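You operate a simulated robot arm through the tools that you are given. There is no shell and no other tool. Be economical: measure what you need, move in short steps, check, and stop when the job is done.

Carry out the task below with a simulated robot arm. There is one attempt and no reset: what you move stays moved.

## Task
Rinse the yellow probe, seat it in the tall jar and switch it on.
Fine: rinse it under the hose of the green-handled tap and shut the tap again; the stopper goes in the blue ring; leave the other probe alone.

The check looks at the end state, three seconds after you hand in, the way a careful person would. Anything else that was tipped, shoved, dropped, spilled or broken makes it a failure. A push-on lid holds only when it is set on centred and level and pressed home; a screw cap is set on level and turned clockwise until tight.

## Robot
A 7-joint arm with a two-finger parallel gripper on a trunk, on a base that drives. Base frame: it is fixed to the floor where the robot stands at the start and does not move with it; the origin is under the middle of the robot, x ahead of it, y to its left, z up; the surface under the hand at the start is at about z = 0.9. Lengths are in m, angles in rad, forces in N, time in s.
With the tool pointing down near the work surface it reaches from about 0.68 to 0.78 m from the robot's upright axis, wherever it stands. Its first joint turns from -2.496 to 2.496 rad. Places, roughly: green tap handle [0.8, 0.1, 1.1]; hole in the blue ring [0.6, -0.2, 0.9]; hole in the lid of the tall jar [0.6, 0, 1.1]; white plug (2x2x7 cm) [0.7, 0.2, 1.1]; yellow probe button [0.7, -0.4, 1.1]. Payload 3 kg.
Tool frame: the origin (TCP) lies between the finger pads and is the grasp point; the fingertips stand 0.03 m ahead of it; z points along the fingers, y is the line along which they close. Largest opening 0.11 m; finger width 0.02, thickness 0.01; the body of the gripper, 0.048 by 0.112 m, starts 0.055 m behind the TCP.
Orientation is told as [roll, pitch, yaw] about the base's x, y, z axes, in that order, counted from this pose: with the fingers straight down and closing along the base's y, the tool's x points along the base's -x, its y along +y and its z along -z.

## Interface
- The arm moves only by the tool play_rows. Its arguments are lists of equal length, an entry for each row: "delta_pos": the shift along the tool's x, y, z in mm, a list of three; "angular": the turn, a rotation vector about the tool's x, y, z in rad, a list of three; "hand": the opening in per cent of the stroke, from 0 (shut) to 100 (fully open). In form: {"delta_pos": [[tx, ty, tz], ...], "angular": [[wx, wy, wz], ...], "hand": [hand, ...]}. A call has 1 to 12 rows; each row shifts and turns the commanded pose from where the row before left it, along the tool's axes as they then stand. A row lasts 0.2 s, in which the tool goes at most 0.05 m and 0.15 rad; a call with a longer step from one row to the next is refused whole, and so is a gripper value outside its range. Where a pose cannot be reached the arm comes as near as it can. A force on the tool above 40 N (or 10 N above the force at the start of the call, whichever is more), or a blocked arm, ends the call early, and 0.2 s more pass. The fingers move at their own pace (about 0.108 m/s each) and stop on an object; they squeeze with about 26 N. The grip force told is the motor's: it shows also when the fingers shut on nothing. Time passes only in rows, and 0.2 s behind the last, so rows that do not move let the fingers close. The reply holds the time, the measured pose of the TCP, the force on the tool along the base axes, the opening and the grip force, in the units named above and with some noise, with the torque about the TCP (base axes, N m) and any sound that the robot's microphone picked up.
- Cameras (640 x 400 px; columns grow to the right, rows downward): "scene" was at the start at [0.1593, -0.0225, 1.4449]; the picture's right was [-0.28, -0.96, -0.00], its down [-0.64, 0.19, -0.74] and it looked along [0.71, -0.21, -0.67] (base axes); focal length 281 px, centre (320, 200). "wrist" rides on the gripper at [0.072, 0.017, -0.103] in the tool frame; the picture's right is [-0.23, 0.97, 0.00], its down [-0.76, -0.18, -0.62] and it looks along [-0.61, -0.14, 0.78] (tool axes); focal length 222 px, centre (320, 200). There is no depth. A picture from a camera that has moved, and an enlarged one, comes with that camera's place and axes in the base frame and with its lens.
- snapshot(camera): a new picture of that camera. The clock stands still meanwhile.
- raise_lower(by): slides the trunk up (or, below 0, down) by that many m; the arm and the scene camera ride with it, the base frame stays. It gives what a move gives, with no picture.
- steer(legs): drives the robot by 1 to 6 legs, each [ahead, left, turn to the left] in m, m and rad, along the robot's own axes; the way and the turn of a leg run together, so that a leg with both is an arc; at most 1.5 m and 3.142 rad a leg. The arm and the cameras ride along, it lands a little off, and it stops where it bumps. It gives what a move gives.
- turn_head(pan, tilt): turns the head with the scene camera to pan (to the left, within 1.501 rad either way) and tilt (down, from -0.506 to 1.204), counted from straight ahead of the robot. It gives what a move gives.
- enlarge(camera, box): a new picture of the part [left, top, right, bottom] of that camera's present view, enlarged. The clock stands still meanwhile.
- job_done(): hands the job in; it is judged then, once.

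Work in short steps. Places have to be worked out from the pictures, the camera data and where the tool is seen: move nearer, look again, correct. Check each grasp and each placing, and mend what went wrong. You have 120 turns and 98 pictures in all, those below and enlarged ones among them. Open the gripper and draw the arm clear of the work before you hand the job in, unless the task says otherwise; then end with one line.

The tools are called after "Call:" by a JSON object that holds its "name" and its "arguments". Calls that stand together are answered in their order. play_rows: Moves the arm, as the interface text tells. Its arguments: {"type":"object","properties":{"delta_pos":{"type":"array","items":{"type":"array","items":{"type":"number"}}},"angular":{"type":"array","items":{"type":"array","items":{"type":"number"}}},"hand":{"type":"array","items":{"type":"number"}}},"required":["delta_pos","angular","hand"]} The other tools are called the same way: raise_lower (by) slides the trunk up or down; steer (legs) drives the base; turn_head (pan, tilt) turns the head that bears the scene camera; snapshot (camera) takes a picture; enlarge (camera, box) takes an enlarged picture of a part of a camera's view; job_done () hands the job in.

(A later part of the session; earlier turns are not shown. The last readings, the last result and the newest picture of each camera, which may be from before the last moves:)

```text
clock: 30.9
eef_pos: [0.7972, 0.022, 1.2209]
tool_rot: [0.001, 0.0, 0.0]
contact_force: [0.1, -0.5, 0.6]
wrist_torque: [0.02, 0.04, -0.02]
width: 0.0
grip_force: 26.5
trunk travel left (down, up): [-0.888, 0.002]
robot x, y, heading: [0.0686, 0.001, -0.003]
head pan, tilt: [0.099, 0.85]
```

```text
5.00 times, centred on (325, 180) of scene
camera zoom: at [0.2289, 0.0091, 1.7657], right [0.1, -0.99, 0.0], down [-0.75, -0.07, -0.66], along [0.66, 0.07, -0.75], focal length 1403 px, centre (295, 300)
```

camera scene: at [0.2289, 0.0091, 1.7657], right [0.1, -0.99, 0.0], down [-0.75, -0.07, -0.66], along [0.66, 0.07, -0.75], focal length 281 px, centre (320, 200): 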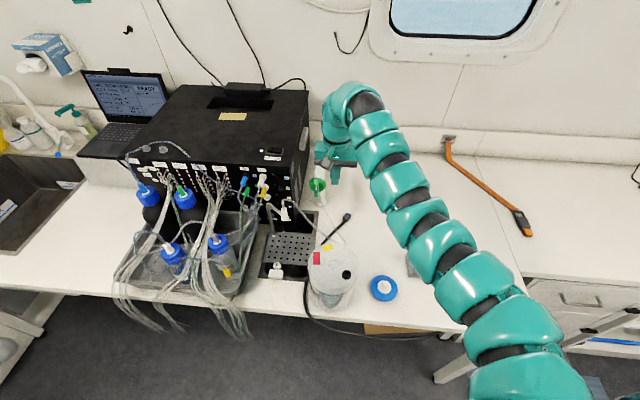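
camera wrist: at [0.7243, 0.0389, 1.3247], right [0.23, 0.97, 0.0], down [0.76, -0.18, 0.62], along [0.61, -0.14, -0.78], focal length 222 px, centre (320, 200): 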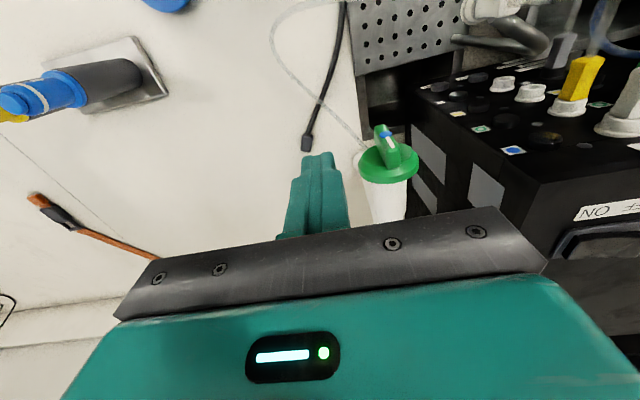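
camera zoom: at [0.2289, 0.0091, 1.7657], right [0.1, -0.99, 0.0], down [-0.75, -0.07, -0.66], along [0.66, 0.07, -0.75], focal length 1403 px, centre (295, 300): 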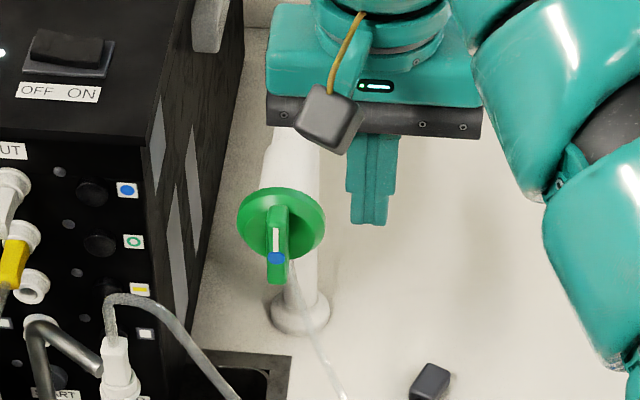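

Dot (bar centre) is at (0.814, 0.078, 1.1345), bar top at z≈1.162. I place the closed fingertips right of the bar's upper end and nudge it left (the usual opening sense), watching the force.

Call:
{"name": "play_rows", "arguments": {"delta_pos": [[-20, 15, 0], [0, 0, 38], [0, 12, 0], [0, 12, 0], [0, 7, 0], [0, 5, 0]], "angular": [[0, 0, 0], [0, 0, 0], [0, 0, 0], [0, 0, 0], [0, 0, 0], [0, 0, 0]], "hand": [0, 0, 0, 0, 0, 0]}}

Call:
{"name": "enlarge", "arguments": {"camera": "scene", "box": [285, 140, 365, 220]}}

```text
clock: 32.3
eef_pos: [0.8145, 0.0739, 1.1834]
tool_rot: [-0.001, 0.001, 0.002]
contact_force: [0.0, -0.5, -0.1]
wrist_torque: [0.0, 0.01, 0.02]
width: 0.0
grip_force: 25.6
trunk travel left (down, up): [-0.888, 0.002]
robot x, y, heading: [0.0721, 0.0008, -0.001]
head pan, tilt: [0.099, 0.85]
```

```text
5.00 times, centred on (325, 180) of scene
camera zoom: at [0.2277, 0.0095, 1.7657], right [0.1, -0.99, 0.0], down [-0.75, -0.07, -0.66], along [0.66, 0.07, -0.75], focal length 1403 px, centre (295, 300)
```

zoom: 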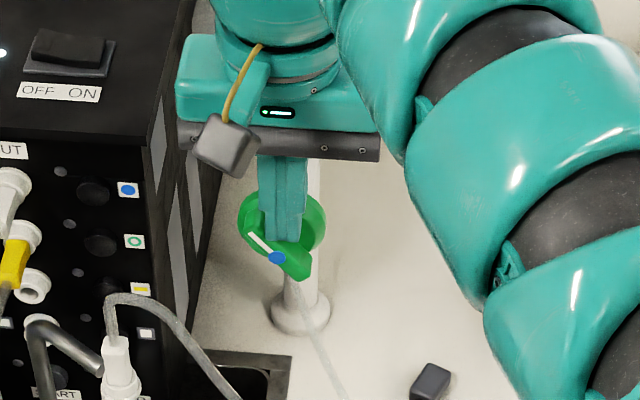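

The bar turns freely, already some 40–50° left. I check for water at the nozzle.

Call:
{"name": "enlarge", "arguments": {"camera": "scene", "box": [250, 180, 360, 290]}}

```text
3.64 times, centred on (305, 235) of scene
camera zoom: at [0.2277, 0.0095, 1.7657], right [0.1, -0.99, 0.0], down [-0.75, -0.07, -0.66], along [0.66, 0.07, -0.75], focal length 1020 px, centre (374, 73)
```

zoom: 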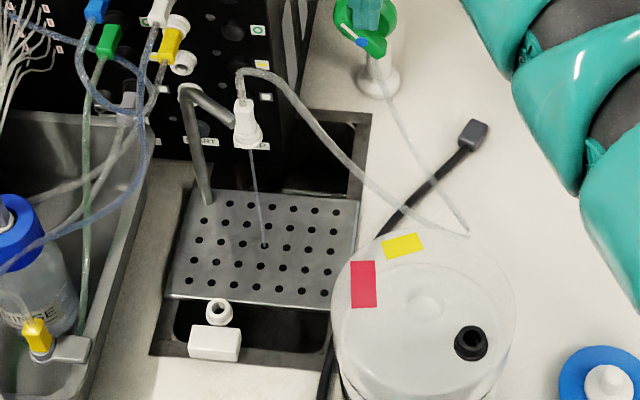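

Water runs from the nozzle onto the drain plate. I open a little further, then withdraw up and to the right.

Call:
{"name": "play_rows", "arguments": {"delta_pos": [[0, 4, 3], [0, 3, 3], [0, -10, -5], [0, -20, -30], [20, -10, -5]], "angular": [[0, 0, 0], [0, 0, 0], [0, 0, 0], [0, 0, 0], [0, 0, 0]], "hand": [0, 0, 0, 0, 0]}}

Call:
{"name": "snapshot", "arguments": {"camera": "scene"}}

Call:
{"name": "enlarge", "arguments": {"camera": "scene", "box": [250, 150, 360, 270]}}

```text
clock: 33.5
eef_pos: [0.7953, 0.0406, 1.2174]
tool_rot: [0.002, -0.001, 0.001]
contact_force: [-0.4, -1.1, 0.1]
wrist_torque: [0.02, 0.0, -0.02]
width: 0.0
grip_force: 25.6
trunk travel left (down, up): [-0.888, 0.002]
robot x, y, heading: [0.0721, 0.0006, 0.002]
head pan, tilt: [0.099, 0.85]
```

```text
53 pictures are left
camera scene: at [0.2268, 0.0077, 1.7659], right [0.1, -0.99, 0.0], down [-0.75, -0.07, -0.66], along [0.66, 0.07, -0.75], focal length 281 px, centre (320, 200)
```

scene: 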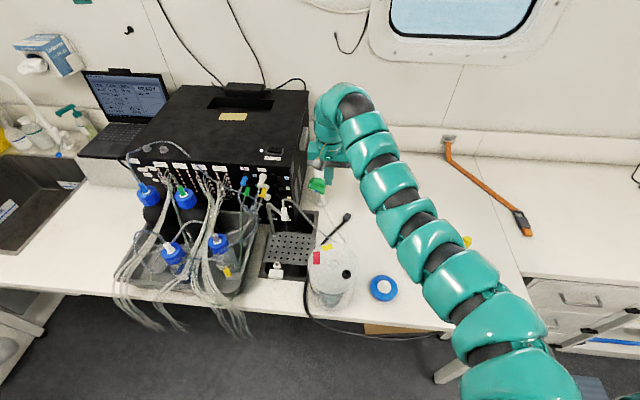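

```text
3.33 times, centred on (305, 210) of scene
camera zoom: at [0.2268, 0.0077, 1.7659], right [0.1, -0.99, 0.0], down [-0.75, -0.07, -0.66], along [0.66, 0.07, -0.75], focal length 935 px, centre (370, 167)
```

zoom: 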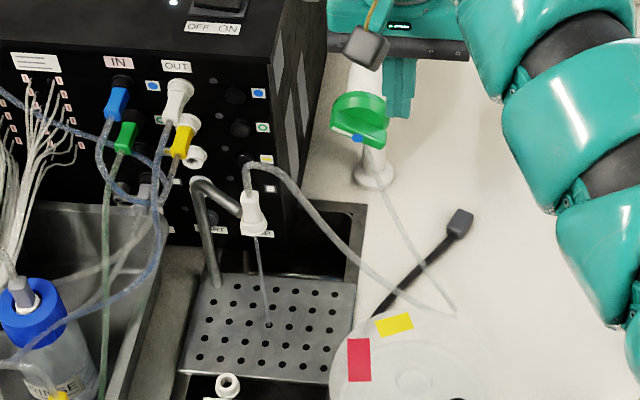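

The stream falls vertically at ≈(0.745, 0.169) from z 1.067. Now the yellow probe: I sweep right along an arc above the bench.

Call:
{"name": "play_rows", "arguments": {"delta_pos": [[-5, -45, 0], [-5, -48, 0], [0, -48, 0], [4, -48, 0], [8, -48, 0], [12, -46, 0], [18, -45, 0], [22, -42, 0], [23, -40, 0], [0, 0, 0]], "angular": [[0, 0, 0], [0, 0, 0], [0, 0, 0], [0, 0, 0], [0, 0, 0], [0, 0, 0], [0, 0, 0], [0, 0, 0], [0, 0, 0], [0, 0, 0]], "hand": [0, 0, 20, 40, 60, 60, 60, 60, 60, 60]}}

Call:
{"name": "snapshot", "arguments": {"camera": "wrist"}}

```text
clock: 35.7
eef_pos: [0.7604, -0.3318, 1.2189]
tool_rot: [0.0, 0.001, 0.0]
contact_force: [-0.7, 0.1, -0.2]
wrist_torque: [0.02, -0.03, -0.01]
width: 0.0659
grip_force: 0.0
out of reach, approached as far as the arm can: row 7, 9
trunk travel left (down, up): [-0.888, 0.002]
robot x, y, heading: [0.0697, -0.0016, -0.001]
head pan, tilt: [0.099, 0.85]
```

```text
51 pictures are left
camera wrist: at [0.6882, -0.315, 1.3235], right [0.23, 0.97, 0.0], down [0.76, -0.18, 0.62], along [0.61, -0.14, -0.78], focal length 222 px, centre (320, 200)
```

wrist: 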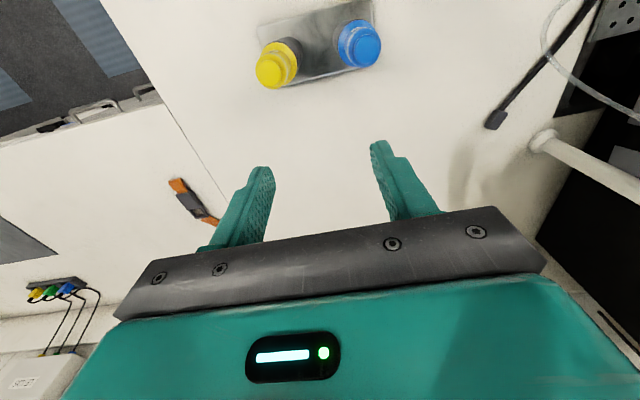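

Yellow button checks at (0.715, -0.368). I move above it, lowering slightly, and look again.

Call:
{"name": "play_rows", "arguments": {"delta_pos": [[20, -18, 20], [25, -19, 30], [0, 0, 0]], "angular": [[0, 0, 0], [0, 0, 0], [0, 0, 0]], "hand": [60, 60, 60]}}

Call:
{"name": "snapshot", "arguments": {"camera": "wrist"}}

Call:
{"name": "turn_head", "arguments": {"pan": -0.45, "tilt": 0.9}}

Call:
{"name": "snapshot", "arguments": {"camera": "scene"}}

```text
clock: 36.5
eef_pos: [0.7617, -0.3306, 1.2182]
tool_rot: [0.0, 0.003, 0.0]
contact_force: [0.3, 0.8, -0.2]
wrist_torque: [-0.05, -0.01, 0.01]
width: 0.0659
grip_force: 0.1
out of reach, approached as far as the arm can: row 1, 2
trunk travel left (down, up): [-0.888, 0.002]
robot x, y, heading: [0.0739, -0.0, -0.0]
head pan, tilt: [0.099, 0.85]
```

```text
50 pictures are left
camera wrist: at [0.6892, -0.3137, 1.3233], right [0.23, 0.97, 0.0], down [0.76, -0.18, 0.62], along [0.61, -0.14, -0.78], focal length 222 px, centre (320, 200)
```

wrist: 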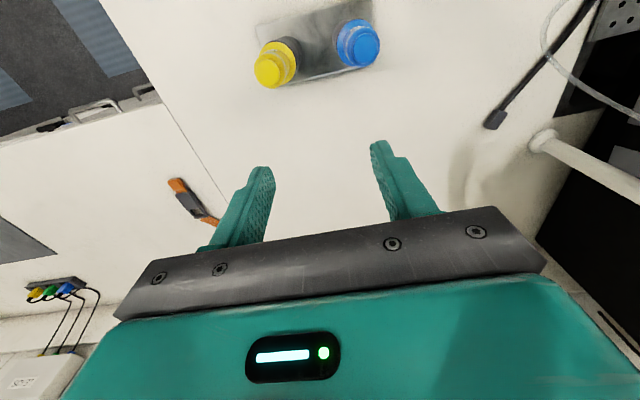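

```text
clock: 37.5
eef_pos: [0.7616, -0.3312, 1.2197]
tool_rot: [0.0, 0.001, -0.001]
contact_force: [0.6, 0.3, -0.2]
wrist_torque: [0.01, 0.0, 0.02]
width: 0.066
grip_force: 0.1
trunk travel left (down, up): [-0.888, 0.002]
robot x, y, heading: [0.0664, -0.0005, 0.003]
head pan, tilt: [-0.45, 0.901]
```

```text
49 pictures are left
camera scene: at [0.2179, -0.0316, 1.7619], right [-0.43, -0.9, 0.0], down [-0.71, 0.34, -0.62], along [0.56, -0.27, -0.78], focal length 281 px, centre (320, 200)
```

scene: 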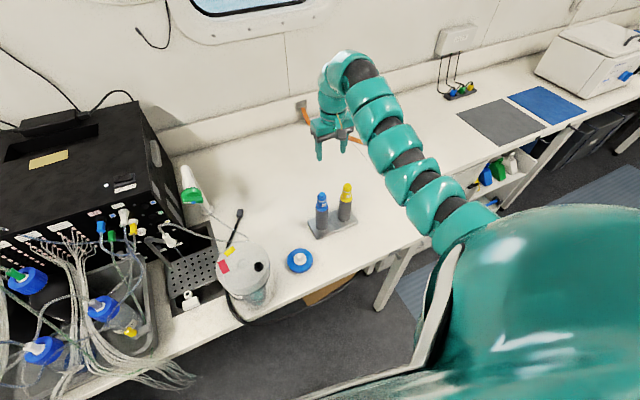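

That spot needs the arm higher relative to the trunk (as at the start). I raise the hand, move over, then will lower the trunk.

Call:
{"name": "play_rows", "arguments": {"delta_pos": [[0, 0, -40], [0, 0, -40], [0, 0, -30], [20, -18, 0], [23, -20, 0], [0, 0, 0]], "angular": [[0, 0, 0], [0, 0, 0], [0, 0, 0], [0, 0, 0], [0, 0, 0], [0, 0, 0]], "hand": [60, 60, 60, 60, 60, 60]}}

```text
clock: 38.9
eef_pos: [0.7334, -0.3551, 1.33]
tool_rot: [0.0, 0.0, 0.0]
contact_force: [0.4, -0.2, 0.6]
wrist_torque: [0.01, 0.02, -0.03]
width: 0.0659
grip_force: 0.1
out of reach, approached as far as the arm can: row 5
trunk travel left (down, up): [-0.888, 0.002]
robot x, y, heading: [0.0673, -0.0003, 0.003]
head pan, tilt: [-0.45, 0.901]
```

Close; the rest I do with a small base move.

Call:
{"name": "steer", "arguments": {"legs": [[-0.017, -0.014, 0]]}}

Call:
{"name": "raise_lower", "arguments": {"by": -0.17}}

Call:
{"name": "snapshot", "arguments": {"camera": "wrist"}}

Call:
{"name": "snapshot", "arguments": {"camera": "scene"}}

```text
clock: 39.7
eef_pos: [0.7168, -0.3686, 1.3296]
tool_rot: [0.001, 0.0, 0.0]
contact_force: [0.8, -0.3, -0.4]
wrist_torque: [0.0, 0.01, -0.02]
width: 0.0663
grip_force: 0.1
trunk travel left (down, up): [-0.888, 0.002]
robot x, y, heading: [0.0551, -0.0166, -0.002]
head pan, tilt: [-0.45, 0.901]
```

```text
clock: 41.6
eef_pos: [0.7169, -0.3693, 1.1596]
tool_rot: [0.001, 0.0, 0.0]
contact_force: [0.2, 0.4, 0.0]
wrist_torque: [0.01, -0.03, 0.0]
width: 0.066
grip_force: 0.1
trunk travel left (down, up): [-0.718, 0.172]
robot x, y, heading: [0.0539, -0.0159, 0.004]
head pan, tilt: [-0.45, 0.901]
```

```text
48 pictures are left
camera wrist: at [0.644, -0.3514, 1.2639], right [0.23, 0.97, 0.0], down [0.76, -0.18, 0.62], along [0.61, -0.14, -0.78], focal length 222 px, centre (320, 200)
```

wrist: 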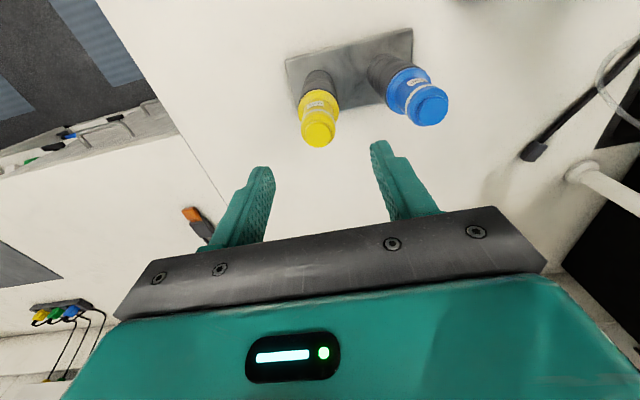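

```text
47 pictures are left
camera scene: at [0.2007, -0.0455, 1.5919], right [-0.43, -0.9, 0.0], down [-0.71, 0.34, -0.62], along [0.56, -0.27, -0.78], focal length 281 px, centre (320, 200)
```

scene: 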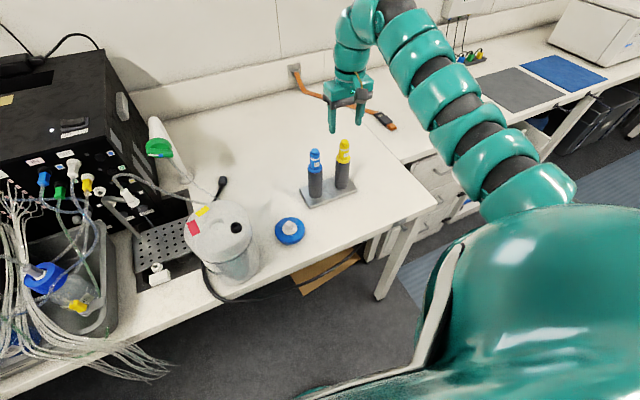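

Perfectly above the probe. Lower so the fingertips reach just above the flange (TCP ≈1.055), then close.

Call:
{"name": "raise_lower", "arguments": {"by": -0.104}}

Call:
{"name": "enlarge", "arguments": {"camera": "scene", "box": [290, 60, 390, 220]}}

Call:
{"name": "snapshot", "arguments": {"camera": "wrist"}}

```text
clock: 43.0
eef_pos: [0.7162, -0.3685, 1.0561]
tool_rot: [0.0, -0.001, 0.0]
contact_force: [-0.4, 0.2, 0.2]
wrist_torque: [0.0, 0.0, 0.01]
width: 0.066
grip_force: 0.1
trunk travel left (down, up): [-0.614, 0.276]
robot x, y, heading: [0.0507, -0.0168, 0.002]
head pan, tilt: [-0.45, 0.901]
```

```text
2.50 times, centred on (340, 140) of scene
camera zoom: at [0.2007, -0.0454, 1.4879], right [-0.43, -0.9, 0.0], down [-0.71, 0.34, -0.62], along [0.56, -0.27, -0.78], focal length 702 px, centre (270, 350)
```

zoom: 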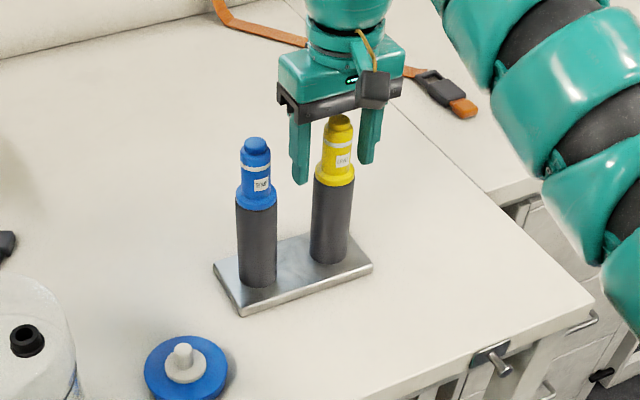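

```text
45 pictures are left
camera wrist: at [0.644, -0.3513, 1.1599], right [0.23, 0.97, 0.0], down [0.76, -0.18, 0.62], along [0.61, -0.14, -0.78], focal length 222 px, centre (320, 200)
```

wrist: 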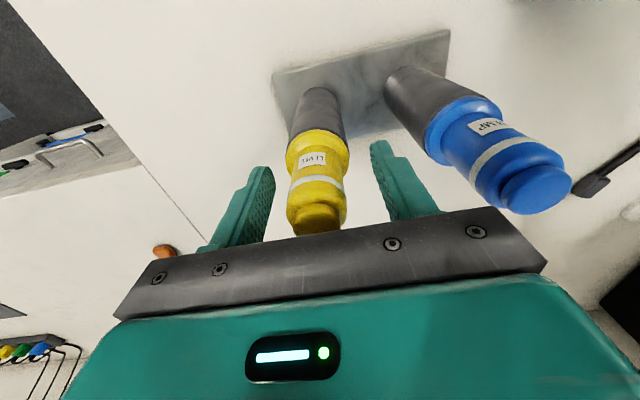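

Fingers straddle the yellow head with clearance. Close.

Call:
{"name": "play_rows", "arguments": {"delta_pos": [[0, 0, 0], [0, 0, 0], [0, 0, 0], [0, 0, 0]], "angular": [[0, 0, 0], [0, 0, 0], [0, 0, 0], [0, 0, 0]], "hand": [0, 0, 0, 0]}}

Call:
{"name": "raise_lower", "arguments": {"by": 0.03}}

Call:
{"name": "enlarge", "arguments": {"camera": "scene", "box": [290, 60, 390, 220]}}

```text
clock: 44.0
eef_pos: [0.7168, -0.3675, 1.0561]
tool_rot: [-0.001, 0.0, -0.002]
contact_force: [0.2, -0.1, 2.9]
wrist_torque: [-0.01, 0.02, -0.06]
width: 0.0405
grip_force: 26.1
trunk travel left (down, up): [-0.614, 0.276]
robot x, y, heading: [0.0518, -0.0125, 0.002]
head pan, tilt: [-0.45, 0.901]
```

```text
clock: 44.7
eef_pos: [0.7173, -0.3697, 1.0855]
tool_rot: [-0.001, 0.0, 0.0]
contact_force: [-0.3, 0.4, -0.9]
wrist_torque: [0.03, 0.05, -0.01]
width: 0.0408
grip_force: 25.5
trunk travel left (down, up): [-0.644, 0.246]
robot x, y, heading: [0.0533, -0.0121, 0.001]
head pan, tilt: [-0.45, 0.901]
```

```text
2.50 times, centred on (340, 140) of scene
camera zoom: at [0.2011, -0.0458, 1.5179], right [-0.43, -0.9, 0.0], down [-0.71, 0.34, -0.62], along [0.56, -0.27, -0.78], focal length 702 px, centre (270, 350)
```

zoom: 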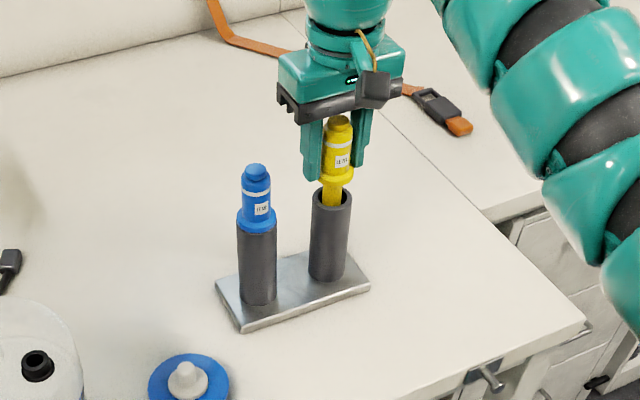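

The probe lifts out of its sleeve cleanly. Raise fully.

Call:
{"name": "raise_lower", "arguments": {"by": 0.2}}

Call:
{"name": "snapshot", "arguments": {"camera": "scene"}}

Call:
{"name": "snapshot", "arguments": {"camera": "wrist"}}

```text
clock: 46.9
eef_pos: [0.7166, -0.3687, 1.2854]
tool_rot: [0.0, -0.001, 0.0]
contact_force: [-0.3, 0.2, -1.6]
wrist_torque: [-0.01, -0.02, 0.0]
width: 0.0408
grip_force: 25.8
trunk travel left (down, up): [-0.844, 0.046]
robot x, y, heading: [0.0509, -0.0123, 0.001]
head pan, tilt: [-0.45, 0.901]
```

```text
43 pictures are left
camera scene: at [0.2011, -0.0457, 1.7178], right [-0.43, -0.9, 0.0], down [-0.71, 0.34, -0.62], along [0.56, -0.27, -0.78], focal length 281 px, centre (320, 200)
```

scene: 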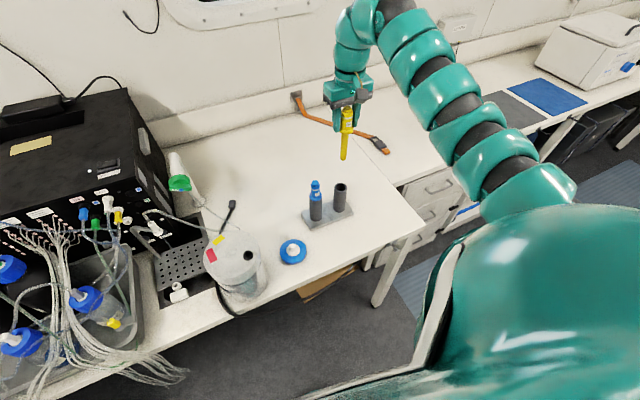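

```text
42 pictures are left
camera wrist: at [0.6443, -0.3516, 1.3896], right [0.23, 0.97, 0.0], down [0.76, -0.18, 0.62], along [0.61, -0.14, -0.78], focal length 222 px, centre (320, 200)
```

wrist: 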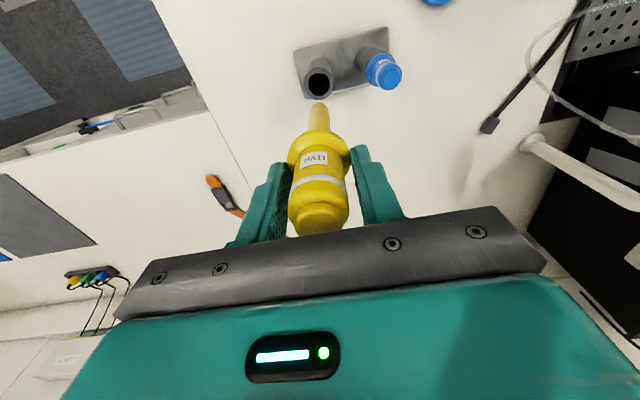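

Probe held firmly, stem ~10 cm below the flange. I back the base off and pitch the tool to 60° so the stem points forward-down, before crossing over.

Call:
{"name": "steer", "arguments": {"legs": [[-0.12, 0.03, 0]]}}

Call:
{"name": "raise_lower", "arguments": {"by": 0.04}}

Call:
{"name": "play_rows", "arguments": {"delta_pos": [[-18, 38, 0], [-18, 40, 0], [-15, 42, 0], [-12, 43, 0], [-9, 44, 0], [-7, 45, 0], [-4, 45, 0], [-2, 45, 0], [0, 45, 0], [0, 45, 0], [0, 0, 0]], "angular": [[0, 0, 0], [0, 0, 0], [0, 0, 0], [0, 0, 0], [0, 0, 0], [0, 0, 0], [0, 0, 0], [0, 0, 0], [0, 0, 0], [0, 0, 0], [0, 0, 0]], "hand": [0, 0, 0, 0, 0, 0, 0, 0, 0, 0, 0]}}

```text
clock: 48.1
eef_pos: [0.5958, -0.3376, 1.2874]
tool_rot: [0.0, -0.002, 0.0]
contact_force: [0.1, 0.0, 0.4]
wrist_torque: [-0.03, 0.0, 0.01]
width: 0.0407
grip_force: 25.8
trunk travel left (down, up): [-0.844, 0.046]
robot x, y, heading: [-0.0651, 0.0182, -0.006]
head pan, tilt: [-0.45, 0.901]
```

```text
clock: 49.0
eef_pos: [0.5981, -0.3393, 1.3244]
tool_rot: [-0.003, 0.001, 0.0]
contact_force: [0.1, -0.6, -0.3]
wrist_torque: [-0.02, 0.03, 0.03]
width: 0.0405
grip_force: 25.8
trunk travel left (down, up): [-0.884, 0.006]
robot x, y, heading: [-0.0662, 0.0172, -0.002]
head pan, tilt: [-0.45, 0.901]
```

```text
clock: 51.4
eef_pos: [0.6823, 0.0936, 1.3251]
tool_rot: [0.0, -0.001, 0.0]
contact_force: [-0.1, -0.6, -1.1]
wrist_torque: [0.0, -0.01, -0.05]
width: 0.0407
grip_force: 26.0
trunk travel left (down, up): [-0.884, 0.006]
robot x, y, heading: [-0.0692, 0.0151, 0.001]
head pan, tilt: [-0.45, 0.901]
```

Now pitch the probe to 60°, then shift back and left in line with the stream.

Call:
{"name": "play_rows", "arguments": {"delta_pos": [[0, 0, 0], [0, 0, 0], [0, 0, 0], [0, 0, 0], [0, 0, 0], [0, 0, 0], [0, 0, 0], [20, 25, -34], [20, 25, -34], [10, 25, -17], [0, 0, 0]], "angular": [[0, -0.15, 0], [0, -0.15, 0], [0, -0.15, 0], [0, -0.15, 0], [0, -0.15, 0], [0, -0.15, 0], [0, -0.15, 0], [0, 0, 0], [0, 0, 0], [0, 0, 0], [0, 0, 0]], "hand": [0, 0, 0, 0, 0, 0, 0, 0, 0, 0, 0]}}

Call:
{"name": "turn_head", "arguments": {"pan": 0.2, "tilt": 0.85}}

Call:
{"name": "snapshot", "arguments": {"camera": "scene"}}

```text
clock: 53.8
eef_pos: [0.5834, 0.168, 1.3236]
tool_rot: [0.001, -1.05, 0.001]
contact_force: [0.0, 0.5, -1.1]
wrist_torque: [0.0, 0.02, 0.01]
width: 0.0407
grip_force: 25.4
trunk travel left (down, up): [-0.884, 0.006]
robot x, y, heading: [-0.0689, 0.0159, 0.001]
head pan, tilt: [-0.45, 0.901]
```

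```text
clock: 54.8
eef_pos: [0.5838, 0.1694, 1.3245]
tool_rot: [-0.001, -1.048, -0.002]
contact_force: [0.6, -1.1, 0.0]
wrist_torque: [0.02, 0.0, -0.02]
width: 0.0408
grip_force: 25.5
trunk travel left (down, up): [-0.884, 0.006]
robot x, y, heading: [-0.0649, 0.0164, 0.0]
head pan, tilt: [0.201, 0.85]
```

```text
41 pictures are left
camera scene: at [0.0899, 0.0332, 1.7618], right [0.2, -0.98, 0.0], down [-0.74, -0.15, -0.66], along [0.65, 0.13, -0.75], focal length 281 px, centre (320, 200)
```

scene: 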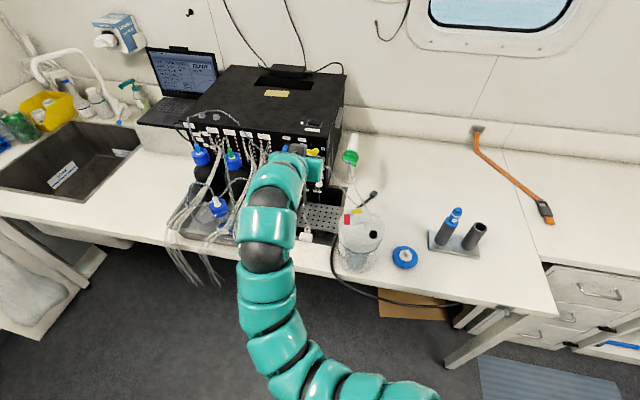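

The forearm is directly behind the tool (y≈0.18), clear of the tray. I lower the trunk in stages and check.

Call:
{"name": "raise_lower", "arguments": {"by": -0.18}}

Call:
{"name": "snapshot", "arguments": {"camera": "wrist"}}

Call:
{"name": "snapshot", "arguments": {"camera": "scene"}}

```text
clock: 56.8
eef_pos: [0.5828, 0.1688, 1.1439]
tool_rot: [-0.001, -1.049, 0.0]
contact_force: [-0.7, 0.2, -0.8]
wrist_torque: [-0.03, 0.04, 0.02]
width: 0.0407
grip_force: 26.4
trunk travel left (down, up): [-0.704, 0.186]
robot x, y, heading: [-0.0641, 0.016, 0.002]
head pan, tilt: [0.201, 0.85]
```

```text
40 pictures are left
camera wrist: at [0.4576, 0.1853, 1.1336], right [0.11, 0.97, 0.2], down [-0.16, -0.18, 0.97], along [0.98, -0.14, 0.14], focal length 222 px, centre (320, 200)
```

wrist: 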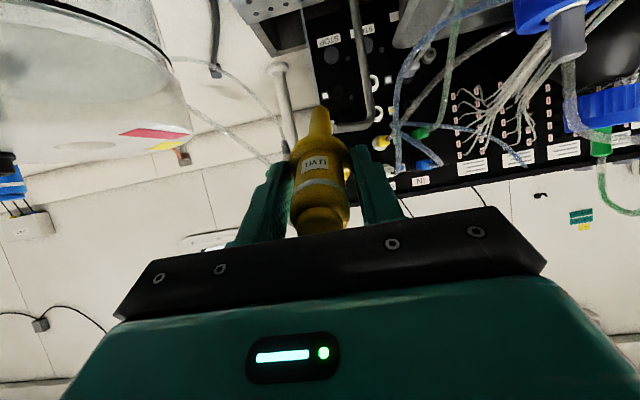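

```text
39 pictures are left
camera scene: at [0.0898, 0.0333, 1.5818], right [0.2, -0.98, 0.0], down [-0.74, -0.15, -0.66], along [0.65, 0.13, -0.75], focal length 281 px, centre (320, 200)
```

scene: 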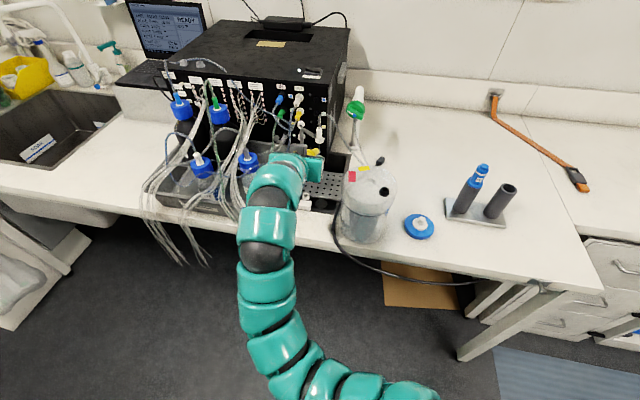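

Still clear. Lower another 0.10 to TCP ≈1.044 and check the scene.

Call:
{"name": "raise_lower", "arguments": {"by": -0.1}}

Call:
{"name": "enlarge", "arguments": {"camera": "scene", "box": [220, 80, 400, 240]}}

Call:
{"name": "snapshot", "arguments": {"camera": "wrist"}}

```text
clock: 58.1
eef_pos: [0.5835, 0.1684, 1.0449]
tool_rot: [0.0, -1.049, 0.0]
contact_force: [0.1, 0.4, -1.1]
wrist_torque: [0.01, 0.03, 0.03]
width: 0.0408
grip_force: 26.4
trunk travel left (down, up): [-0.604, 0.286]
robot x, y, heading: [-0.0682, 0.0204, 0.001]
head pan, tilt: [0.201, 0.85]
```

```text
2.50 times, centred on (310, 160) of scene
camera zoom: at [0.0897, 0.0333, 1.4818], right [0.2, -0.98, 0.0], down [-0.74, -0.15, -0.66], along [0.65, 0.13, -0.75], focal length 702 px, centre (345, 300)
```

zoom: 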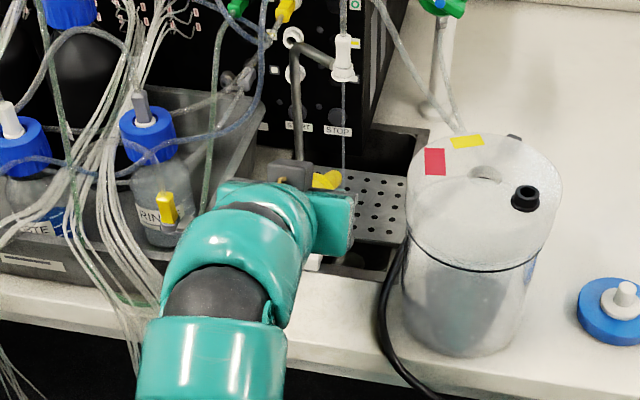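

```text
37 pictures are left
camera wrist: at [0.4575, 0.1853, 1.0336], right [0.11, 0.97, 0.2], down [-0.16, -0.18, 0.97], along [0.98, -0.14, 0.14], focal length 222 px, centre (320, 200)
```

wrist: 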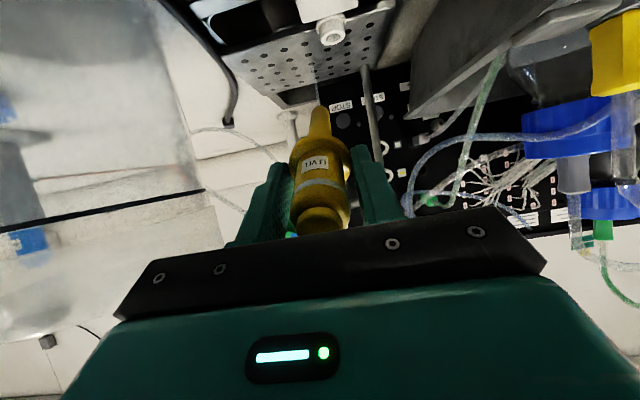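

The stream is at (0.745, 0.169), probe at y 0.168. I advance horizontally until the stream meets the middle of the stem.

Call:
{"name": "play_rows", "arguments": {"delta_pos": [[-10, 0, 17.3], [-10, 0, 17.3], [-10, 1, 17.3], [-10, 0, 17.3], [0, 0, 0]], "angular": [[0, 0, 0], [0, 0, 0], [0, 0, 0], [0, 0, 0], [0, 0, 0]], "hand": [0, 0, 0, 0, 0]}}

Call:
{"name": "enlarge", "arguments": {"camera": "scene", "box": [270, 80, 360, 170]}}

Call:
{"name": "snapshot", "arguments": {"camera": "wrist"}}

```text
clock: 59.3
eef_pos: [0.6628, 0.1689, 1.0438]
tool_rot: [0.0, -1.049, 0.0]
contact_force: [0.7, 0.7, -0.8]
wrist_torque: [0.01, 0.02, -0.02]
width: 0.0406
grip_force: 26.3
trunk travel left (down, up): [-0.604, 0.286]
robot x, y, heading: [-0.0644, 0.0191, -0.004]
head pan, tilt: [0.201, 0.85]
```

```text
4.44 times, centred on (315, 125) of scene
camera zoom: at [0.0897, 0.0333, 1.4818], right [0.2, -0.98, 0.0], down [-0.74, -0.15, -0.66], along [0.65, 0.13, -0.75], focal length 1247 px, centre (342, 533)
```

zoom: 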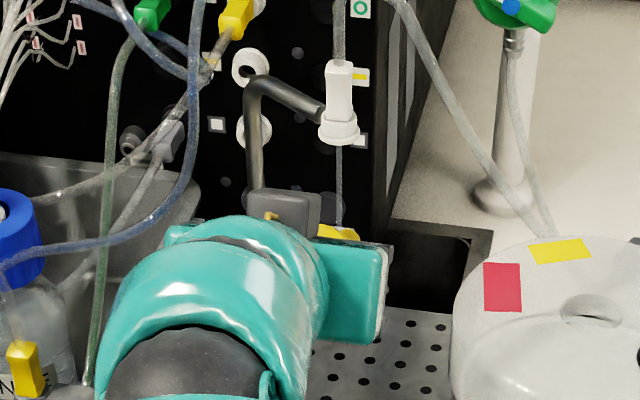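

```text
35 pictures are left
camera wrist: at [0.537, 0.1857, 1.0339], right [0.11, 0.97, 0.2], down [-0.16, -0.18, 0.97], along [0.98, -0.14, 0.14], focal length 222 px, centre (320, 200)
```

wrist: 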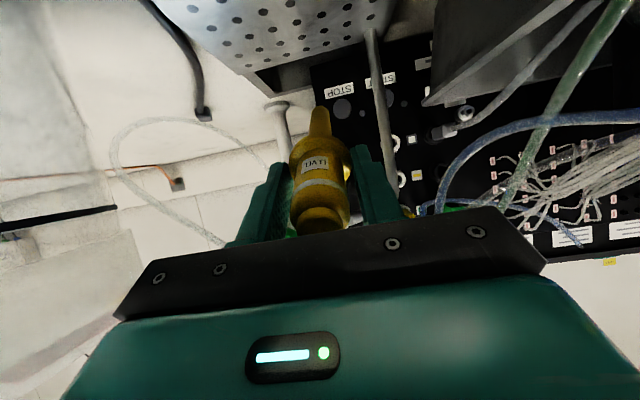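

I enlarge the wrist view around the stem to see the stream.

Call:
{"name": "enlarge", "arguments": {"camera": "wrist", "box": [270, 60, 400, 200]}}

```text
2.86 times, centred on (335, 130) of wrist
camera zoom: at [0.537, 0.1857, 1.0339], right [0.11, 0.97, 0.2], down [-0.16, -0.18, 0.97], along [0.98, -0.14, 0.14], focal length 635 px, centre (277, 400)
```

zoom: 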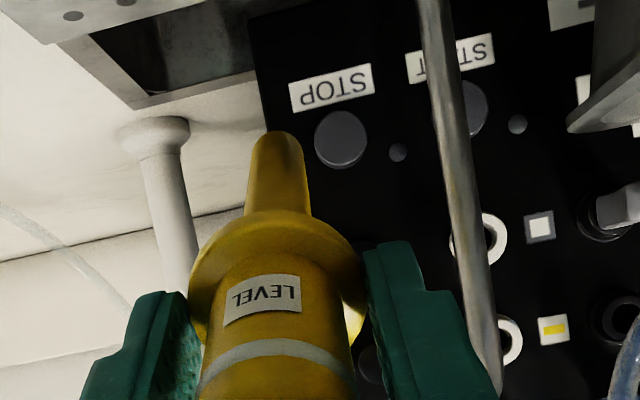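

The stream is intercepted by the stem (nothing falls below it). I sweep the stem back and forth under the stream for several seconds.

Call:
{"name": "play_rows", "arguments": {"delta_pos": [[0, 0, 0], [0, 0, 0], [0, 0, 0], [0, 0, 0], [-5, 0, 8.7], [-5, 0, 8.7], [0, 0, 0], [0, 3, 0], [0, -6, 0], [0, 3, 0], [5, 0, -8.7], [5, 0, -8.7]], "angular": [[0, 0, 0], [0, 0, 0], [0, 0, 0], [0, 0, 0], [0, 0, 0], [0, 0, 0], [0, 0, 0], [0, 0, 0], [0, 0, 0], [0, 0, 0], [0, 0, 0], [0, 0, 0]], "hand": [0, 0, 0, 0, 0, 0, 0, 0, 0, 0, 0, 0]}}

Call:
{"name": "play_rows", "arguments": {"delta_pos": [[0, 0, 0], [0, 0, 0], [0, 3, 0], [0, -6, 0], [0, 3, 0], [5, 0, -8.7], [5, 0, -8.7], [0, 0, 0], [0, 3, 0], [0, -6, 0], [0, 3, 0], [0, 0, 0]], "angular": [[0, 0, 0], [0, 0, 0], [0, 0, 0], [0, 0, 0], [0, 0, 0], [0, 0, 0], [0, 0, 0], [0, 0, 0], [0, 0, 0], [0, 0, 0], [0, 0, 0], [0, 0, 0]], "hand": [0, 0, 0, 0, 0, 0, 0, 0, 0, 0, 0, 0]}}

Call:
{"name": "enlarge", "arguments": {"camera": "wrist", "box": [270, 60, 400, 200]}}

Call:
{"name": "enlarge", "arguments": {"camera": "scene", "box": [270, 80, 360, 170]}}

```text
clock: 61.9
eef_pos: [0.6628, 0.1681, 1.0437]
tool_rot: [0.001, -1.052, 0.001]
contact_force: [0.4, -0.1, -0.3]
wrist_torque: [0.01, 0.03, -0.01]
width: 0.0407
grip_force: 26.1
trunk travel left (down, up): [-0.604, 0.286]
robot x, y, heading: [-0.0657, 0.0143, -0.002]
head pan, tilt: [0.201, 0.85]
```

```text
clock: 64.5
eef_pos: [0.6436, 0.1689, 1.0441]
tool_rot: [0.002, -1.05, 0.0]
contact_force: [0.5, -0.6, -1.3]
wrist_torque: [-0.02, 0.04, 0.03]
width: 0.0407
grip_force: 26.0
trunk travel left (down, up): [-0.604, 0.286]
robot x, y, heading: [-0.0667, 0.0159, 0.001]
head pan, tilt: [0.201, 0.85]
```

```text
2.86 times, centred on (335, 130) of wrist
camera zoom: at [0.5177, 0.1864, 1.0337], right [0.11, 0.97, 0.2], down [-0.16, -0.18, 0.97], along [0.98, -0.14, 0.14], focal length 635 px, centre (277, 400)
```

zoom: 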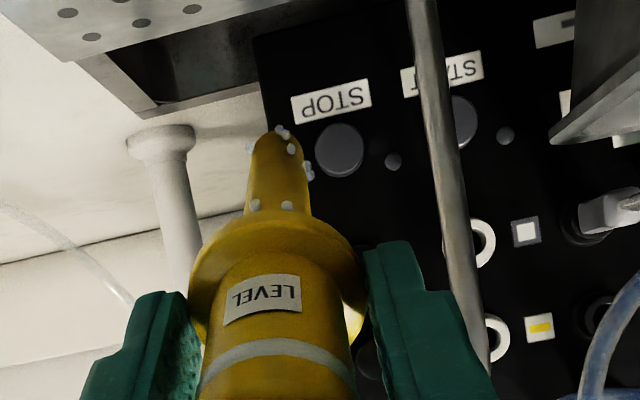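

```text
4.44 times, centred on (315, 125) of scene
camera zoom: at [0.0899, 0.0333, 1.4818], right [0.2, -0.98, 0.0], down [-0.74, -0.15, -0.66], along [0.65, 0.13, -0.75], focal length 1247 px, centre (342, 533)
```

zoom: 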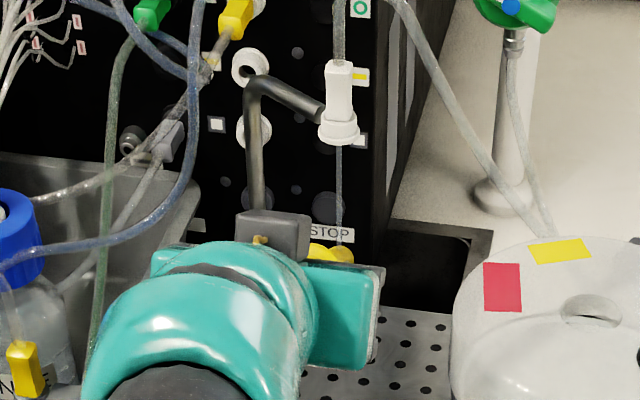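

Droplets on the stem — it is rinsed. I back out from under the nozzle, raise the trunk and pull the base back for the jar.

Call:
{"name": "play_rows", "arguments": {"delta_pos": [[10, 0, -17.3], [10, 0, -17.3], [10, 0, -17.3], [0, 0, 0]], "angular": [[0, 0, 0], [0, 0, 0], [0, 0, 0], [0, 0, 0]], "hand": [0, 0, 0, 0]}}

Call:
{"name": "raise_lower", "arguments": {"by": 0.28}}

Call:
{"name": "steer", "arguments": {"legs": [[-0.085, 0, 0]]}}

Call:
{"name": "play_rows", "arguments": {"delta_pos": [[0, 0, 0], [0, 0, 0], [0, 0, 0], [0, 0, 0], [0, 0, 0], [0, 0, 0], [0, 0, 0], [-25, -38, 0], [-25, -40, 0], [-25, -40, 0], [-25, -40, 0], [0, 0, 0]], "angular": [[0, 0.15, 0], [0, 0.15, 0], [0, 0.15, 0], [0, 0.15, 0], [0, 0.15, 0], [0, 0.15, 0], [0, 0.15, 0], [0, 0, 0], [0, 0, 0], [0, 0, 0], [0, 0, 0], [0, 0, 0]], "hand": [0, 0, 0, 0, 0, 0, 0, 0, 0, 0, 0, 0]}}

```text
clock: 65.5
eef_pos: [0.5841, 0.1689, 1.0428]
tool_rot: [-0.001, -1.048, -0.001]
contact_force: [-0.2, -0.2, 0.1]
wrist_torque: [0.01, 0.05, 0.01]
width: 0.0406
grip_force: 26.8
trunk travel left (down, up): [-0.604, 0.286]
robot x, y, heading: [-0.0703, 0.0191, 0.004]
head pan, tilt: [0.201, 0.85]
```

```text
clock: 68.4
eef_pos: [0.5839, 0.169, 1.3246]
tool_rot: [0.0, -1.049, 0.0]
contact_force: [-0.4, 0.5, -0.5]
wrist_torque: [0.0, 0.02, -0.02]
width: 0.0406
grip_force: 25.3
trunk travel left (down, up): [-0.884, 0.006]
robot x, y, heading: [-0.0662, 0.0137, 0.003]
head pan, tilt: [0.201, 0.85]
```

```text
clock: 69.5
eef_pos: [0.4962, 0.1688, 1.3246]
tool_rot: [0.001, -1.052, -0.001]
contact_force: [-0.1, 0.8, 0.2]
wrist_torque: [0.01, 0.04, 0.01]
width: 0.0406
grip_force: 25.9
trunk travel left (down, up): [-0.884, 0.006]
robot x, y, heading: [-0.15, 0.0169, 0.003]
head pan, tilt: [0.201, 0.85]
```

```text
clock: 72.0
eef_pos: [0.5997, -0.0064, 1.3475]
tool_rot: [0.001, -0.504, 0.001]
contact_force: [-1.0, 0.5, -1.4]
wrist_torque: [-0.01, 0.04, -0.01]
width: 0.0406
grip_force: 26.2
out of reach, approached as far as the arm can: row 4, 5, 6, 7, 9, 10
trunk travel left (down, up): [-0.884, 0.006]
robot x, y, heading: [-0.1518, 0.019, -0.001]
head pan, tilt: [0.201, 0.85]
```

Part of the pitch was out of reach at this height. I lower a bit and complete the rotation to vertical.

Call:
{"name": "play_rows", "arguments": {"delta_pos": [[14.5, 0, 26.3], [14.5, 0, 26.3], [0, 0, 0], [0, 0, 0], [0, 0, 0], [0, 0, 0], [0, 0, 0]], "angular": [[0, 0, 0], [0, 0, 0], [0, 0.15, 0], [0, 0.15, 0], [0, 0.15, 0], [0, 0.054, 0], [0, 0, 0]], "hand": [0, 0, 0, 0, 0, 0, 0]}}

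```text
clock: 73.7
eef_pos: [0.5981, -0.007, 1.2884]
tool_rot: [0.001, 0.006, 0.001]
contact_force: [-0.8, -0.4, -0.2]
wrist_torque: [0.01, -0.03, -0.03]
width: 0.0408
grip_force: 26.1
trunk travel left (down, up): [-0.884, 0.006]
robot x, y, heading: [-0.1498, 0.0148, 0.0]
head pan, tilt: [0.201, 0.85]
```

Vertical now. I shift to y ≈ 0.0095 over the hole and look with both cameras.

Call:
{"name": "play_rows", "arguments": {"delta_pos": [[0, 16, 10], [0, 0, 10], [0, 0, 0]], "angular": [[0, -0.006, 0], [0, 0, 0], [0, 0, 0]], "hand": [0, 0, 0]}}

Call:
{"name": "snapshot", "arguments": {"camera": "wrist"}}

Call:
{"name": "snapshot", "arguments": {"camera": "scene"}}

```text
clock: 74.5
eef_pos: [0.599, 0.0075, 1.2673]
tool_rot: [-0.001, 0.0, 0.0]
contact_force: [0.0, -0.6, -1.8]
wrist_torque: [-0.02, 0.0, -0.01]
width: 0.0408
grip_force: 26.3
trunk travel left (down, up): [-0.884, 0.006]
robot x, y, heading: [-0.1512, 0.0179, 0.002]
head pan, tilt: [0.201, 0.85]
```

```text
31 pictures are left
camera wrist: at [0.5255, 0.0254, 1.3716], right [0.23, 0.97, 0.0], down [0.76, -0.18, 0.62], along [0.61, -0.14, -0.78], focal length 222 px, centre (320, 200)
```

wrist: 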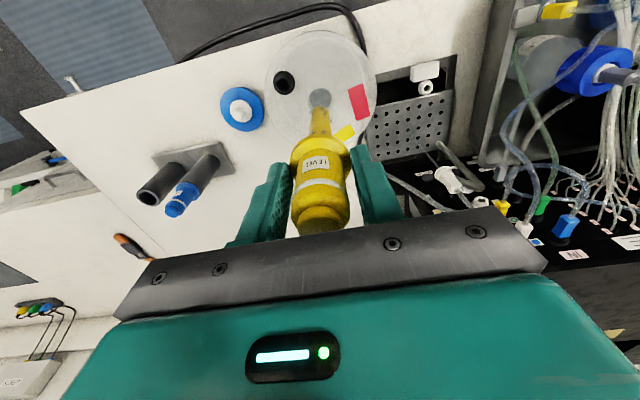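

```text
30 pictures are left
camera scene: at [0.0041, 0.0338, 1.7618], right [0.2, -0.98, 0.0], down [-0.74, -0.15, -0.66], along [0.65, 0.13, -0.75], focal length 281 px, centre (320, 200)
```

scene: 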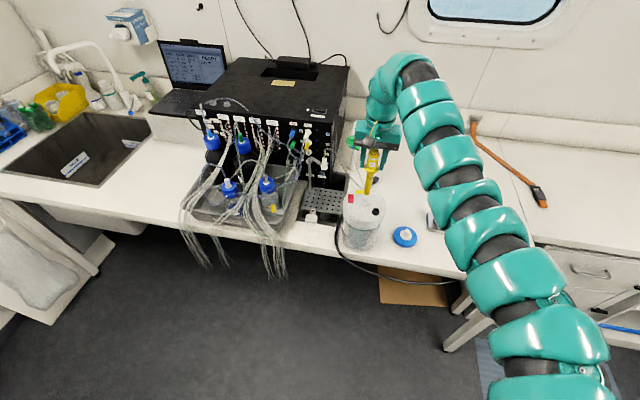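

Enlarge both to compare the probe tip with the hole.

Call:
{"name": "enlarge", "arguments": {"camera": "scene", "box": [335, 120, 405, 230]}}

Call:
{"name": "enlarge", "arguments": {"camera": "wrist", "box": [260, 60, 380, 180]}}

```text
3.64 times, centred on (370, 175) of scene
camera zoom: at [0.0041, 0.0338, 1.7618], right [0.2, -0.98, 0.0], down [-0.74, -0.15, -0.66], along [0.65, 0.13, -0.75], focal length 1020 px, centre (138, 291)
```

zoom: 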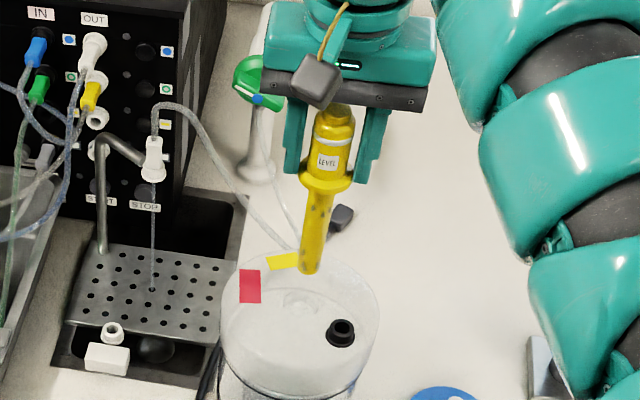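

```text
3.33 times, centred on (320, 120) of wrist
camera zoom: at [0.5255, 0.0254, 1.3716], right [0.23, 0.97, 0.0], down [0.76, -0.18, 0.62], along [0.61, -0.14, -0.78], focal length 740 px, centre (320, 467)
```

zoom: 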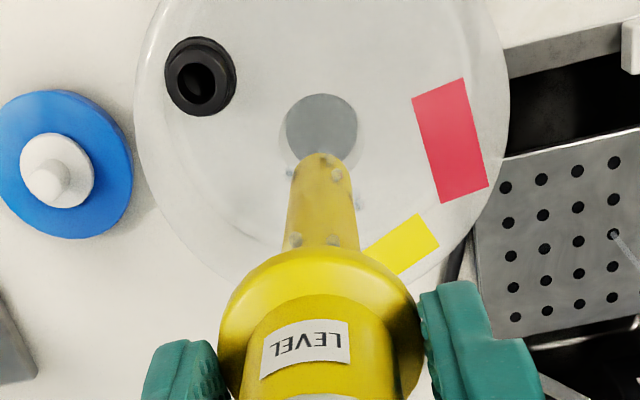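

Tip ≈(0.596, 0.010), hole ≈(0.599, 0.010). I shift 2 mm forward, and lower to just entering the hole.

Call:
{"name": "play_rows", "arguments": {"delta_pos": [[-2, 0, 15], [0, 0, 15], [0, 0, 15], [0, 0, 0]], "angular": [[0, 0, 0], [0, 0, 0], [0, 0, 0], [0, 0, 0]], "hand": [0, 0, 0, 0]}}

Call:
{"name": "enlarge", "arguments": {"camera": "scene", "box": [335, 120, 405, 230]}}

Call:
{"name": "enlarge", "arguments": {"camera": "wrist", "box": [260, 60, 380, 180]}}

```text
clock: 75.5
eef_pos: [0.6005, 0.0076, 1.2228]
tool_rot: [0.001, -0.001, 0.001]
contact_force: [0.5, -0.2, -1.1]
wrist_torque: [-0.01, 0.01, 0.01]
width: 0.0408
grip_force: 26.2
trunk travel left (down, up): [-0.884, 0.006]
robot x, y, heading: [-0.151, 0.0155, -0.003]
head pan, tilt: [0.201, 0.85]
```

```text
3.64 times, centred on (370, 175) of scene
camera zoom: at [0.0039, 0.0331, 1.7618], right [0.2, -0.98, 0.0], down [-0.74, -0.15, -0.66], along [0.65, 0.13, -0.75], focal length 1020 px, centre (138, 291)
```

zoom: 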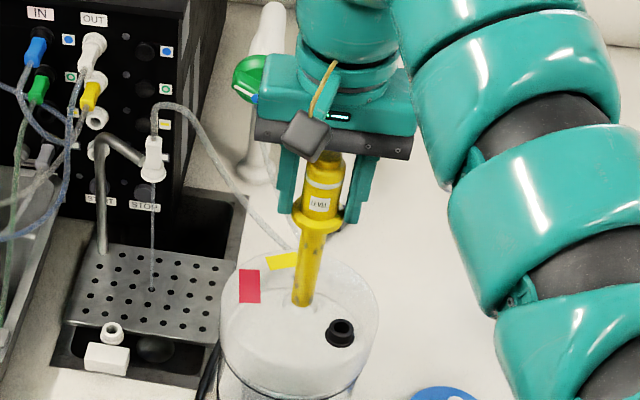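

```text
3.33 times, centred on (320, 120) of wrist
camera zoom: at [0.528, 0.0251, 1.327], right [0.23, 0.97, 0.0], down [0.76, -0.18, 0.63], along [0.61, -0.14, -0.78], focal length 740 px, centre (320, 467)
```

zoom: 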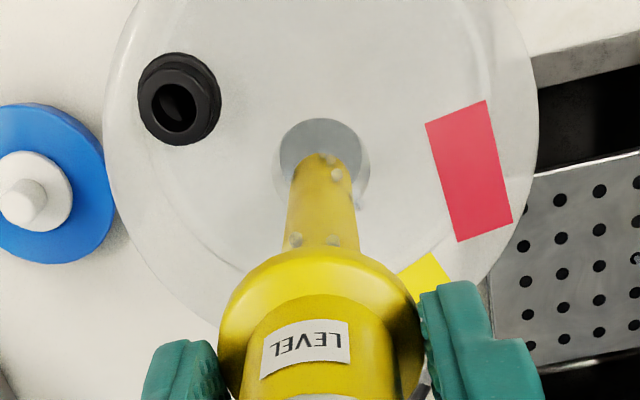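

Aligned: tip directly above the hole. Lower further in steps, monitoring the force.

Call:
{"name": "play_rows", "arguments": {"delta_pos": [[0, 0, 10], [0, 0, 10], [0, 0, 10], [0, 0, 10], [0, 0, 10], [0, 0, 10], [0, 0, 10], [0, 0, 0]], "angular": [[0, 0, 0], [0, 0, 0], [0, 0, 0], [0, 0, 0], [0, 0, 0], [0, 0, 0], [0, 0, 0], [0, 0, 0]], "hand": [0, 0, 0, 0, 0, 0, 0, 0]}}

Call:
{"name": "enlarge", "arguments": {"camera": "scene", "box": [335, 120, 405, 230]}}

Call:
{"name": "enlarge", "arguments": {"camera": "wrist", "box": [260, 60, 380, 180]}}

```text
clock: 77.2
eef_pos: [0.6009, 0.0068, 1.1523]
tool_rot: [-0.001, -0.002, 0.001]
contact_force: [0.4, -0.3, -0.7]
wrist_torque: [0.0, 0.02, -0.01]
width: 0.0409
grip_force: 25.5
trunk travel left (down, up): [-0.884, 0.006]
robot x, y, heading: [-0.1502, 0.0145, -0.002]
head pan, tilt: [0.201, 0.85]
```

```text
3.64 times, centred on (370, 175) of scene
camera zoom: at [0.0041, 0.0332, 1.7618], right [0.2, -0.98, 0.0], down [-0.74, -0.15, -0.66], along [0.65, 0.13, -0.75], focal length 1020 px, centre (138, 291)
```

zoom: 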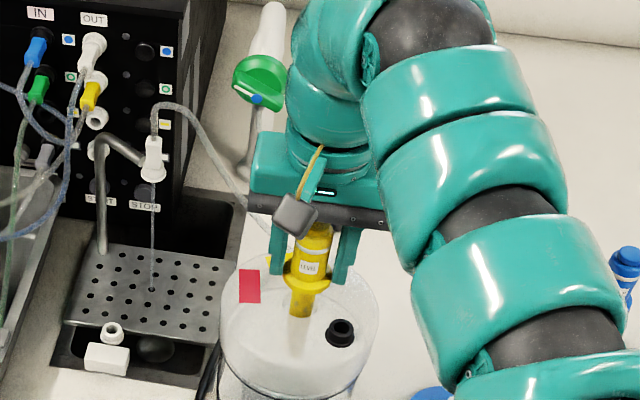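

```text
3.33 times, centred on (320, 120) of wrist
camera zoom: at [0.5273, 0.0245, 1.2563], right [0.23, 0.97, 0.0], down [0.76, -0.18, 0.62], along [0.61, -0.14, -0.78], focal length 740 px, centre (320, 467)
```

zoom: 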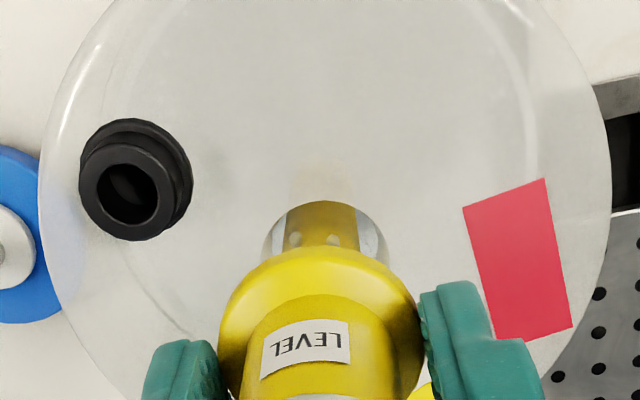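

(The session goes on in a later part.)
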